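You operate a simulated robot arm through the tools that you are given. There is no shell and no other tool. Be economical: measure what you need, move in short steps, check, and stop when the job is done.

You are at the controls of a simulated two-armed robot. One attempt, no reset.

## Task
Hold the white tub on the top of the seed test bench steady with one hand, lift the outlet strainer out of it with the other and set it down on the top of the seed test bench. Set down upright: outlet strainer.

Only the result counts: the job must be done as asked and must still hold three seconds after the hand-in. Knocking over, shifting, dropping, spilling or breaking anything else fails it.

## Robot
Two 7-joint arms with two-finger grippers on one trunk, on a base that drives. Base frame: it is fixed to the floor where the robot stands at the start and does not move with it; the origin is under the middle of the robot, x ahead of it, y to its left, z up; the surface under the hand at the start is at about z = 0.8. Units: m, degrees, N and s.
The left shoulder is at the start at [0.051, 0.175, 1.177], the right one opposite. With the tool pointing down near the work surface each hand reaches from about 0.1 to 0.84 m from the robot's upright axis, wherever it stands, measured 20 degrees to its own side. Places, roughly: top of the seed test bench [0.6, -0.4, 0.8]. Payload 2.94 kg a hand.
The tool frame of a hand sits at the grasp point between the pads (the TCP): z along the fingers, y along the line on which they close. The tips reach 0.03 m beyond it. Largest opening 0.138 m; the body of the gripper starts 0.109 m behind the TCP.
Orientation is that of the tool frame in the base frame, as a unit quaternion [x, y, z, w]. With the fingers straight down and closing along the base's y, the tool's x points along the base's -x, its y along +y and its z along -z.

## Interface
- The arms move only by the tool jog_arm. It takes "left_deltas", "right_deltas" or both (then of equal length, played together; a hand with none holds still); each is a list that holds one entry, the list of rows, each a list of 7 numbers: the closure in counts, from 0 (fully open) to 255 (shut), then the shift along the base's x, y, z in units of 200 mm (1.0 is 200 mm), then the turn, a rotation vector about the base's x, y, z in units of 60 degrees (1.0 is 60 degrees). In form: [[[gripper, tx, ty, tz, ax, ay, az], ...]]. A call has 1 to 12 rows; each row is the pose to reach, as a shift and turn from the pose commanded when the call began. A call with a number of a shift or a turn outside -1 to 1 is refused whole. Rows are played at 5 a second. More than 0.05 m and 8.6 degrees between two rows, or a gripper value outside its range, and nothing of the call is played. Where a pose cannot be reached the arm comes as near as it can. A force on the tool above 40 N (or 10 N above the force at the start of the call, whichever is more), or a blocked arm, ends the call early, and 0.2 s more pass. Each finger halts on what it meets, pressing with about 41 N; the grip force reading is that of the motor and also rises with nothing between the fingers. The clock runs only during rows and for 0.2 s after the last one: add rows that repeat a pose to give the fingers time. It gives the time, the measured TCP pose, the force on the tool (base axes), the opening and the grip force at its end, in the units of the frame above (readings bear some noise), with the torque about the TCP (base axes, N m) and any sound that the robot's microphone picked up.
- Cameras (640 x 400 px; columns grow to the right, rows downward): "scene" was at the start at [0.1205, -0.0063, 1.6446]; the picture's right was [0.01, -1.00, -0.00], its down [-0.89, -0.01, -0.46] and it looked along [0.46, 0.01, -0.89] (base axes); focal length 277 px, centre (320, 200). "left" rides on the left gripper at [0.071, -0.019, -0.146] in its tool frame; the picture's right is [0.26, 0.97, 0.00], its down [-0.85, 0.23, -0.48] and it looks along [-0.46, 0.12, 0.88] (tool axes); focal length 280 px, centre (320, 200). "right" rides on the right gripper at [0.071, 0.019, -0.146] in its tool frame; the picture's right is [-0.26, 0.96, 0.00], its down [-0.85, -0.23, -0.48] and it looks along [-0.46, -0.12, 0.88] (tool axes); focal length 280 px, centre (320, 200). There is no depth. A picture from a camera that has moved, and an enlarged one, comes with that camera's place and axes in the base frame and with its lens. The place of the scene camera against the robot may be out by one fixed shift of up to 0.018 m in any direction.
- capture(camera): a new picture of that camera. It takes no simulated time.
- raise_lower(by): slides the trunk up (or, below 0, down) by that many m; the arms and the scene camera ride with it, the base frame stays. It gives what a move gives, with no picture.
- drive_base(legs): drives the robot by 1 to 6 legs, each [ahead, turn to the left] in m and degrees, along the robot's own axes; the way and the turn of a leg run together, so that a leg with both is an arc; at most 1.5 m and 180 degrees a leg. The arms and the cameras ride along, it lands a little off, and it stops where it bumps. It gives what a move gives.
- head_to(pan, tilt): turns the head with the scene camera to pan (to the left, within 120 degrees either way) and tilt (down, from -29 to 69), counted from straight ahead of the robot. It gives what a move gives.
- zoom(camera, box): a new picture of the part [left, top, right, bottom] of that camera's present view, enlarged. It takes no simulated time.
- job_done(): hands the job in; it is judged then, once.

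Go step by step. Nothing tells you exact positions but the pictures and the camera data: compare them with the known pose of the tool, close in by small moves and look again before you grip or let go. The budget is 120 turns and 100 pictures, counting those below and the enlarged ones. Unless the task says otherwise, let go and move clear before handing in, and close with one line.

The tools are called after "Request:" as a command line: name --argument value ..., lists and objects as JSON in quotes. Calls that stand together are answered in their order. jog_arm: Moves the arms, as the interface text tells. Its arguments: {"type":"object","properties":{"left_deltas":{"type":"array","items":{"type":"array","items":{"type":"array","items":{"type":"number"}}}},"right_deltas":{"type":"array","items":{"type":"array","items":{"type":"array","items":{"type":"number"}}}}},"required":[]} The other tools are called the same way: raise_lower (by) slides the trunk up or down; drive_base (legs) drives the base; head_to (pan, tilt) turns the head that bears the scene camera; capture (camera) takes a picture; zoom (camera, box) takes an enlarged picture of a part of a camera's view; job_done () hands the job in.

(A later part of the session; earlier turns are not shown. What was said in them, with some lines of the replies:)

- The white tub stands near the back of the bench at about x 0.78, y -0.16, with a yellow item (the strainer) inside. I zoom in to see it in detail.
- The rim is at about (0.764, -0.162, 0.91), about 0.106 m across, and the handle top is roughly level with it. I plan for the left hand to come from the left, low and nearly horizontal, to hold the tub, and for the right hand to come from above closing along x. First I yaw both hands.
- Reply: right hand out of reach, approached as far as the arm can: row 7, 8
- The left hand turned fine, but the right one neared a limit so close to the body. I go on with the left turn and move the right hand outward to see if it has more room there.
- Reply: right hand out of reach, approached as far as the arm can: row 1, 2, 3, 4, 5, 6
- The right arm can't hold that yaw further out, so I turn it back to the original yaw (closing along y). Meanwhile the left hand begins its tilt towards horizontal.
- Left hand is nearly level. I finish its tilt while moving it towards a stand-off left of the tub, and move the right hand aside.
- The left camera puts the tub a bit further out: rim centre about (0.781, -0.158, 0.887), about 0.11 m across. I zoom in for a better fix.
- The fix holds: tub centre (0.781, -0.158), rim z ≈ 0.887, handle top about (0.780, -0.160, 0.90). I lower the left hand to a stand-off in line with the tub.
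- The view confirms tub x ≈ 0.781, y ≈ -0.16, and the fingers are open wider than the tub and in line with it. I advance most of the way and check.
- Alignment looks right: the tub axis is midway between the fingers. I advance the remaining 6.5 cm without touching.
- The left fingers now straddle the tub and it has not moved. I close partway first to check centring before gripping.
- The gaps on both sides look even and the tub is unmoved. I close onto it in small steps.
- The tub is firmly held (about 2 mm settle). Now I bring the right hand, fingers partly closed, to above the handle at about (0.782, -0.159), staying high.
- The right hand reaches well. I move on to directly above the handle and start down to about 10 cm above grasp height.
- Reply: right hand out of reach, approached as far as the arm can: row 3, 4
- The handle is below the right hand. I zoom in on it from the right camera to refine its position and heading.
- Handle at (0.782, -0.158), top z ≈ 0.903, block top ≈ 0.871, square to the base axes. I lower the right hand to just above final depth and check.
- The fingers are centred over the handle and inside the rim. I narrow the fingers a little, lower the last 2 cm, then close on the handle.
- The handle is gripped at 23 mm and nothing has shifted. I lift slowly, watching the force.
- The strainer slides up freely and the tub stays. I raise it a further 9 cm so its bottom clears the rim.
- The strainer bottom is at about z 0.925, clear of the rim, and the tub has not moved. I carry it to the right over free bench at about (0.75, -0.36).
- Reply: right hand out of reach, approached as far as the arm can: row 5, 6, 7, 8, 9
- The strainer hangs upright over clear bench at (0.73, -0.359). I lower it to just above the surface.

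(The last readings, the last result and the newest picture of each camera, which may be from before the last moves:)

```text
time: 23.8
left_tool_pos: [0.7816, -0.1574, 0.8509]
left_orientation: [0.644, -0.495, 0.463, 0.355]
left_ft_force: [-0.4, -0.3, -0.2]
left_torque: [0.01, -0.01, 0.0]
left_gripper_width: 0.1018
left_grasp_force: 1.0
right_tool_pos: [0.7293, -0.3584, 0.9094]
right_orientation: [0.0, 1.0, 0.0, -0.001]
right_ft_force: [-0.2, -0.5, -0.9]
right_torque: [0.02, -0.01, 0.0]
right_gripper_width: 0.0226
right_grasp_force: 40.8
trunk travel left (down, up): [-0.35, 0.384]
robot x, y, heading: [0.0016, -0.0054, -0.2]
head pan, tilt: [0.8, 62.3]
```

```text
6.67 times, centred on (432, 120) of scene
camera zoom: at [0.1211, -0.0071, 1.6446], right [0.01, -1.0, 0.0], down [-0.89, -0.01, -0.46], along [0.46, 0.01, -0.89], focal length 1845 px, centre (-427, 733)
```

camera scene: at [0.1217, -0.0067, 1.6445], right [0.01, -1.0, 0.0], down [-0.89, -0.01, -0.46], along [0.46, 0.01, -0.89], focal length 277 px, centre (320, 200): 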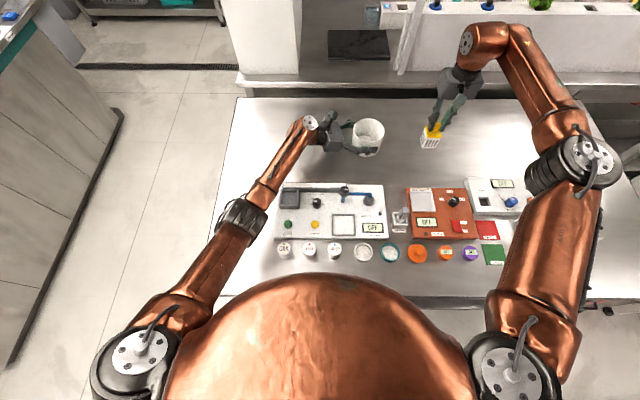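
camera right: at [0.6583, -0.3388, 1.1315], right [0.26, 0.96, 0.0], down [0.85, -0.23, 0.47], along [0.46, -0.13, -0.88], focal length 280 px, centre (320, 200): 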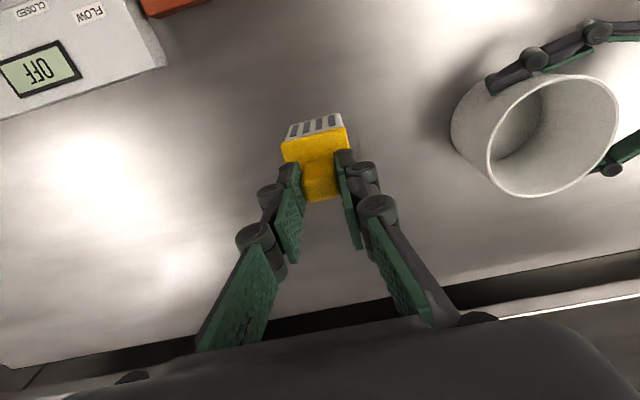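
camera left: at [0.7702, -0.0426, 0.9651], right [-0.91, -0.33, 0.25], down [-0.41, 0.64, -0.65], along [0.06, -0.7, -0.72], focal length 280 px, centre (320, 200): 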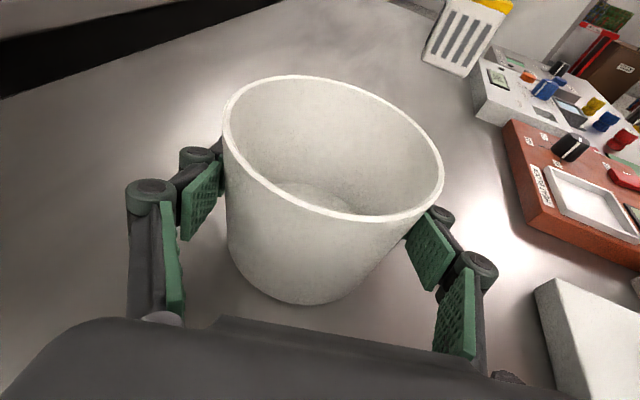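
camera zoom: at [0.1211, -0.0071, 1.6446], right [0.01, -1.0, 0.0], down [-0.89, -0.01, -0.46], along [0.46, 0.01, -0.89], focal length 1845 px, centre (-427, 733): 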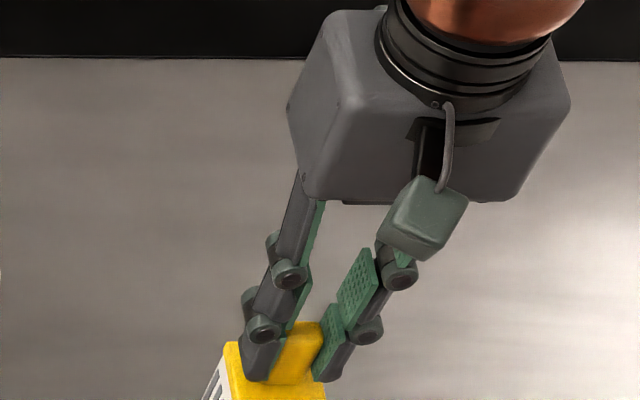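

About 1 cm above the bench still. I lower in 2 mm steps watching for contact.

Request:
jog_arm --right_deltas '[[[235, 0, 0, -0.01, 0, 0, 0], [235, 0, 0, -0.02, 0, 0, 0], [235, 0, 0, -0.03, 0, 0, 0], [235, 0, 0, -0.035, 0, 0, 0], [235, 0, 0, -0.035, 0, 0, 0]]]'

Request:
zoom --camera "scene" --box '[384, 110, 480, 170]'

Request:
zoom --camera "left" --box '[360, 0, 540, 112]'

```text
time: 25.0
left_tool_pos: [0.7825, -0.157, 0.8517]
left_orientation: [0.644, -0.495, 0.463, 0.356]
left_ft_force: [0.5, -0.2, -1.0]
left_torque: [0.01, 0.0, -0.01]
left_gripper_width: 0.1018
left_grasp_force: 0.0
right_tool_pos: [0.728, -0.3585, 0.9025]
right_orientation: [0.0, 1.0, 0.0, -0.001]
right_ft_force: [0.0, 0.2, -0.1]
right_torque: [0.03, -0.02, 0.01]
right_gripper_width: 0.0227
right_grasp_force: 41.3
trunk travel left (down, up): [-0.35, 0.384]
robot x, y, heading: [0.0015, 0.0038, -0.1]
head pan, tilt: [0.8, 62.3]
```

```text
6.67 times, centred on (432, 140) of scene
camera zoom: at [0.121, -0.0069, 1.6446], right [0.01, -1.0, 0.0], down [-0.89, -0.01, -0.46], along [0.46, 0.01, -0.89], focal length 1845 px, centre (-427, 600)
```

zoom: 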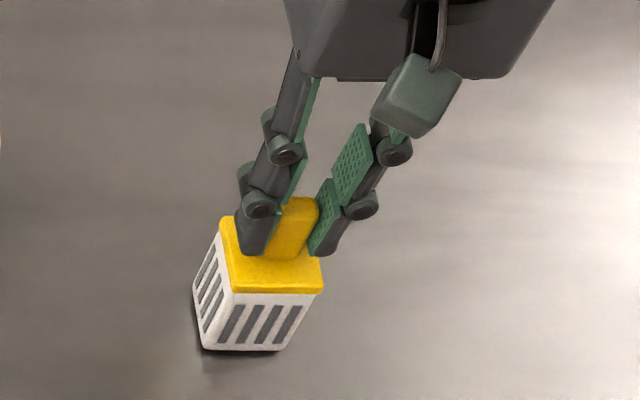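

```text
3.56 times, centred on (450, 56) of left
camera zoom: at [0.7699, -0.0418, 0.9651], right [-0.91, -0.33, 0.25], down [-0.41, 0.64, -0.65], along [0.06, -0.7, -0.72], focal length 997 px, centre (-142, 712)
```

zoom: 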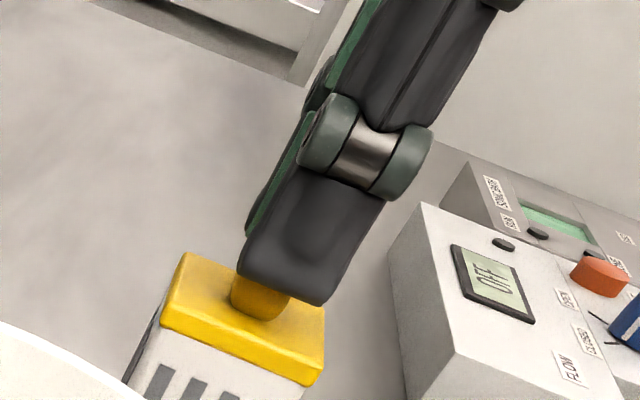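

Very close to the bench, no contact force yet. I keep lowering in 1 mm steps.

Request:
jog_arm --right_deltas '[[[235, 0, 0, -0.005, 0, 0, 0], [235, 0, 0, -0.01, 0, 0, 0], [235, 0, 0, -0.015, 0, 0, 0], [235, 0, 0, -0.015, 0, 0, 0]]]'

```text
time: 26.0
left_tool_pos: [0.7801, -0.1574, 0.8514]
left_orientation: [0.644, -0.494, 0.463, 0.354]
left_ft_force: [0.8, -0.5, -0.1]
left_torque: [0.02, 0.0, -0.01]
left_gripper_width: 0.1019
left_grasp_force: 0.4
right_tool_pos: [0.7291, -0.359, 0.9019]
right_orientation: [0.001, 1.0, 0.0, 0.001]
right_ft_force: [1.6, -1.7, 9.5]
right_torque: [-0.11, 0.11, 0.04]
right_gripper_width: 0.0225
right_grasp_force: 40.8
trunk travel left (down, up): [-0.35, 0.384]
robot x, y, heading: [0.0024, -0.0007, -0.0]
head pan, tilt: [0.8, 62.3]
```

Contact: 9.5 N upward. The strainer stands on the bench, so I back off the push by 1 mm and open gently.

Request:
jog_arm --right_deltas '[[[235, 0, 0, 0.006, 0, 0, 0], [215, 0, 0, 0.006, 0, 0, 0], [205, 0, 0, 0.006, 0, 0, 0], [195, 0, 0, 0.006, 0, 0, 0], [185, 0, 0, 0.006, 0, 0, 0], [170, 0, 0, 0.006, 0, 0, 0], [160, 0, 0, 0.006, 0, 0, 0], [160, 0, 0, 0.006, 0, 0, 0]]]'

Request:
zoom --camera "scene" --box '[384, 110, 480, 170]'

Request:
capture --camera "right"

```text
time: 27.8
left_tool_pos: [0.7808, -0.1572, 0.8507]
left_orientation: [0.644, -0.496, 0.462, 0.356]
left_ft_force: [-0.8, 0.6, -0.5]
left_torque: [-0.02, -0.02, 0.01]
left_gripper_width: 0.1018
left_grasp_force: 0.5
right_tool_pos: [0.7287, -0.3584, 0.9017]
right_orientation: [0.0, 1.0, 0.0, -0.001]
right_ft_force: [-0.5, -0.2, 0.6]
right_torque: [0.02, 0.01, 0.0]
right_gripper_width: 0.0517
right_grasp_force: 0.1
trunk travel left (down, up): [-0.35, 0.384]
robot x, y, heading: [0.0008, 0.0003, -0.1]
head pan, tilt: [0.8, 62.3]
```

```text
6.67 times, centred on (432, 140) of scene
camera zoom: at [0.1209, -0.0069, 1.6446], right [0.01, -1.0, 0.0], down [-0.89, -0.01, -0.46], along [0.46, 0.01, -0.89], focal length 1845 px, centre (-427, 600)
```

zoom: 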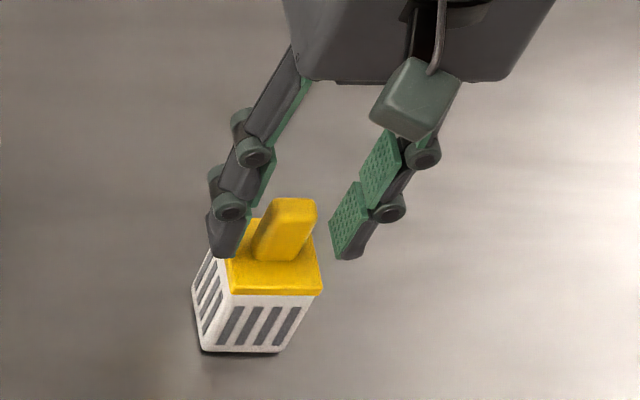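

```text
59 pictures are left
camera right: at [0.6578, -0.3385, 1.0463], right [0.26, 0.96, 0.0], down [0.85, -0.23, 0.47], along [0.46, -0.12, -0.88], focal length 280 px, centre (320, 200)
```

right: 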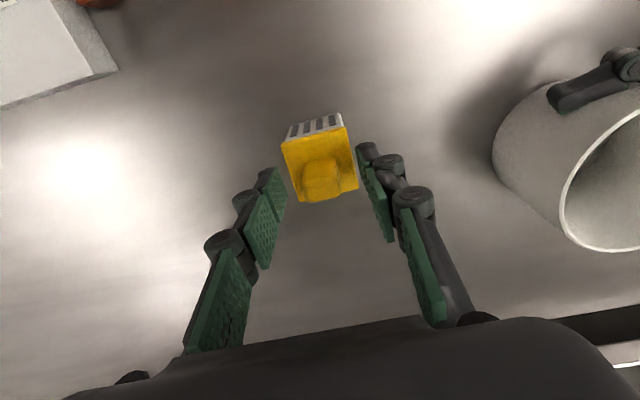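

The strainer stands upright, released with clear gaps. I raise the right hand straight up, and open the left fingers gently from the tub.

Request:
jog_arm --right_deltas '[[[160, 0, 0, 0.06, 0, 0, 0], [160, 0, 0, 0.12, 0, 0, 0], [160, 0, 0, 0.18, 0, 0, 0], [160, 0, 0, 0.24, 0, 0, 0], [160, 0, 0, 0.3, 0, 0, 0], [160, 0, 0, 0.36, 0, 0, 0], [160, 0, 0, 0.4, 0, 0, 0], [160, 0, 0, 0.4, 0, 0, 0]]]' --left_deltas '[[[62, 0, 0, 0, 0, 0, 0], [54, 0, 0, 0, 0, 0, 0], [46, 0, 0, 0, 0, 0, 0], [38, 0, 0, 0, 0, 0, 0], [28, 0, 0, 0, 0, 0, 0], [15, 0, 0, 0, 0, 0, 0], [0, 0, 0, 0, 0, 0, 0], [0, 0, 0, 0, 0, 0, 0]]]'

Request:
capture --camera "left"

Request:
zoom --camera "scene" --box '[320, 80, 480, 180]'

```text
time: 29.6
left_tool_pos: [0.7808, -0.1586, 0.851]
left_orientation: [0.644, -0.495, 0.463, 0.355]
left_ft_force: [0.0, 0.5, 1.0]
left_torque: [0.02, 0.02, 0.02]
left_gripper_width: 0.1379
left_grasp_force: 0.0
right_tool_pos: [0.7285, -0.3577, 0.983]
right_orientation: [0.0, 1.0, 0.0, 0.0]
right_ft_force: [0.1, 0.3, -0.2]
right_torque: [-0.01, 0.01, -0.01]
right_gripper_width: 0.0515
right_grasp_force: 0.1
trunk travel left (down, up): [-0.35, 0.384]
robot x, y, heading: [0.0027, 0.0002, 0.0]
head pan, tilt: [0.8, 62.3]
```

```text
58 pictures are left
camera left: at [0.7699, -0.0417, 0.9651], right [-0.91, -0.33, 0.25], down [-0.41, 0.64, -0.65], along [0.06, -0.7, -0.72], focal length 280 px, centre (320, 200)
```

left: 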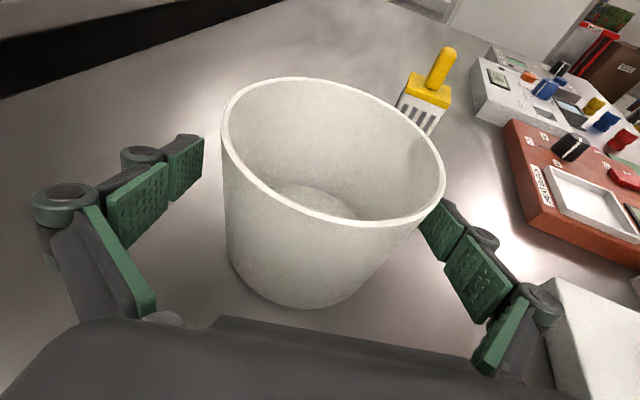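

```text
4.00 times, centred on (400, 130) of scene
camera zoom: at [0.121, -0.0069, 1.6446], right [0.01, -1.0, 0.0], down [-0.89, -0.01, -0.46], along [0.46, 0.01, -0.89], focal length 1107 px, centre (0, 480)
```

zoom: 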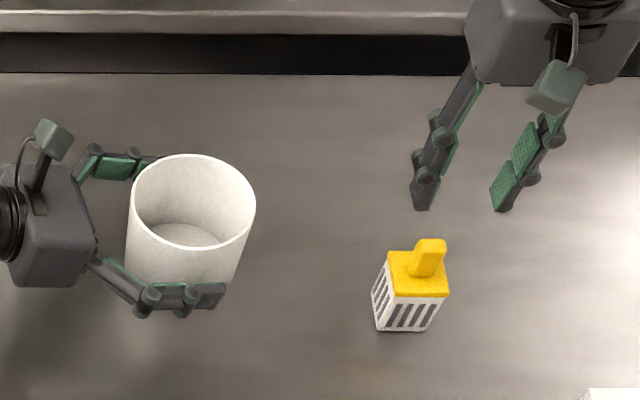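

Everything stands well. I back the left hand straight out the way it came, and draw the right hand back and up.

Request:
jog_arm --left_deltas '[[[0, -0.03, 0.12, 0, 0, 0, 0], [0, -0.063, 0.24, 0, 0, 0, 0], [0, -0.1, 0.37, 0, 0, 0, 0], [0, -0.14, 0.52, 0, 0, 0, 0], [0, -0.18, 0.68, 0, 0, 0, 0], [0, -0.21, 0.8, 0.05, 0, 0, 0], [0, -0.21, 0.8, 0.2, 0, 0, 0]]]' --right_deltas '[[[160, -0.02, 0, 0.08, 0, 0, 0], [160, -0.05, 0, 0.16, 0, 0, 0], [160, -0.1, 0, 0.24, 0, 0, 0], [160, -0.18, 0, 0.32, 0, 0, 0], [160, -0.26, 0, 0.4, 0, 0, 0], [160, -0.34, 0, 0.45, 0, 0, 0], [160, -0.4, 0, 0.45, 0, 0, 0]]]'

Request:
capture --camera "scene"

Request:
capture --camera "left"

```text
time: 31.2
left_tool_pos: [0.7406, 0.0027, 0.8914]
left_orientation: [0.644, -0.495, 0.463, 0.355]
left_ft_force: [0.2, -0.5, 0.5]
left_torque: [0.04, 0.02, 0.0]
left_gripper_width: 0.1381
left_grasp_force: 0.1
right_tool_pos: [0.6492, -0.3594, 1.072]
right_orientation: [0.0, 1.0, 0.001, 0.001]
right_ft_force: [0.4, 0.1, 0.6]
right_torque: [0.01, -0.02, 0.03]
right_gripper_width: 0.0514
right_grasp_force: 0.0
trunk travel left (down, up): [-0.35, 0.384]
robot x, y, heading: [0.0007, -0.0017, -0.0]
head pan, tilt: [0.8, 62.3]
```

```text
56 pictures are left
camera scene: at [0.1202, -0.0075, 1.6446], right [0.01, -1.0, 0.0], down [-0.89, -0.01, -0.46], along [0.46, 0.01, -0.89], focal length 277 px, centre (320, 200)
```

scene: 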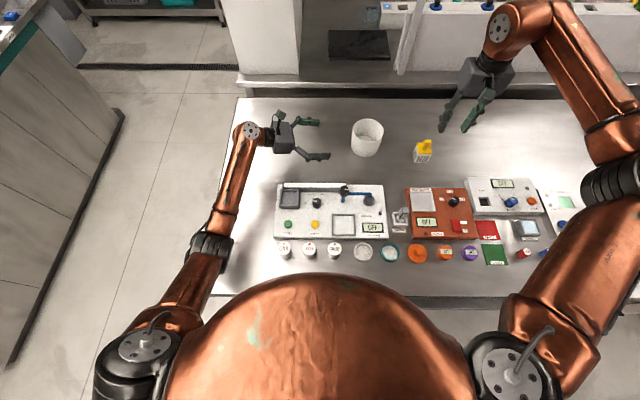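

```text
55 pictures are left
camera left: at [0.7276, 0.118, 1.0054], right [-0.91, -0.33, 0.25], down [-0.41, 0.64, -0.65], along [0.06, -0.7, -0.72], focal length 280 px, centre (320, 200)
```

left: 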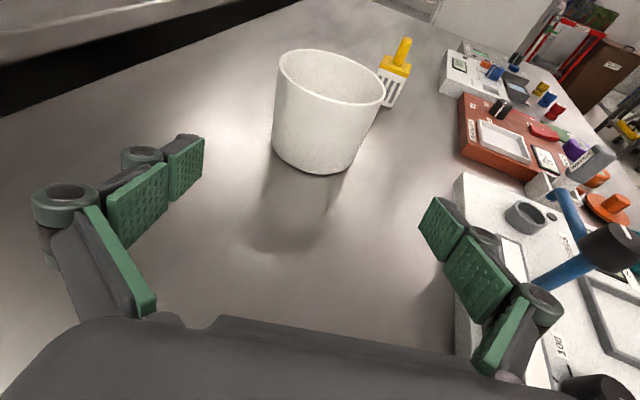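

Both hands are clear. The empty tub stands in its place and the strainer stands upright on the bench top, so I hand the job in.

Request:
job_done

```text
The job is handed in.
```

The left hand held the tub while the right hand lifted the outlet strainer out and stood it upright on the bench top. The tub shifted about 2 mm when the left hand gripped it. In the last pictures nothing else had moved, both hands were clear, and the job is handed in.
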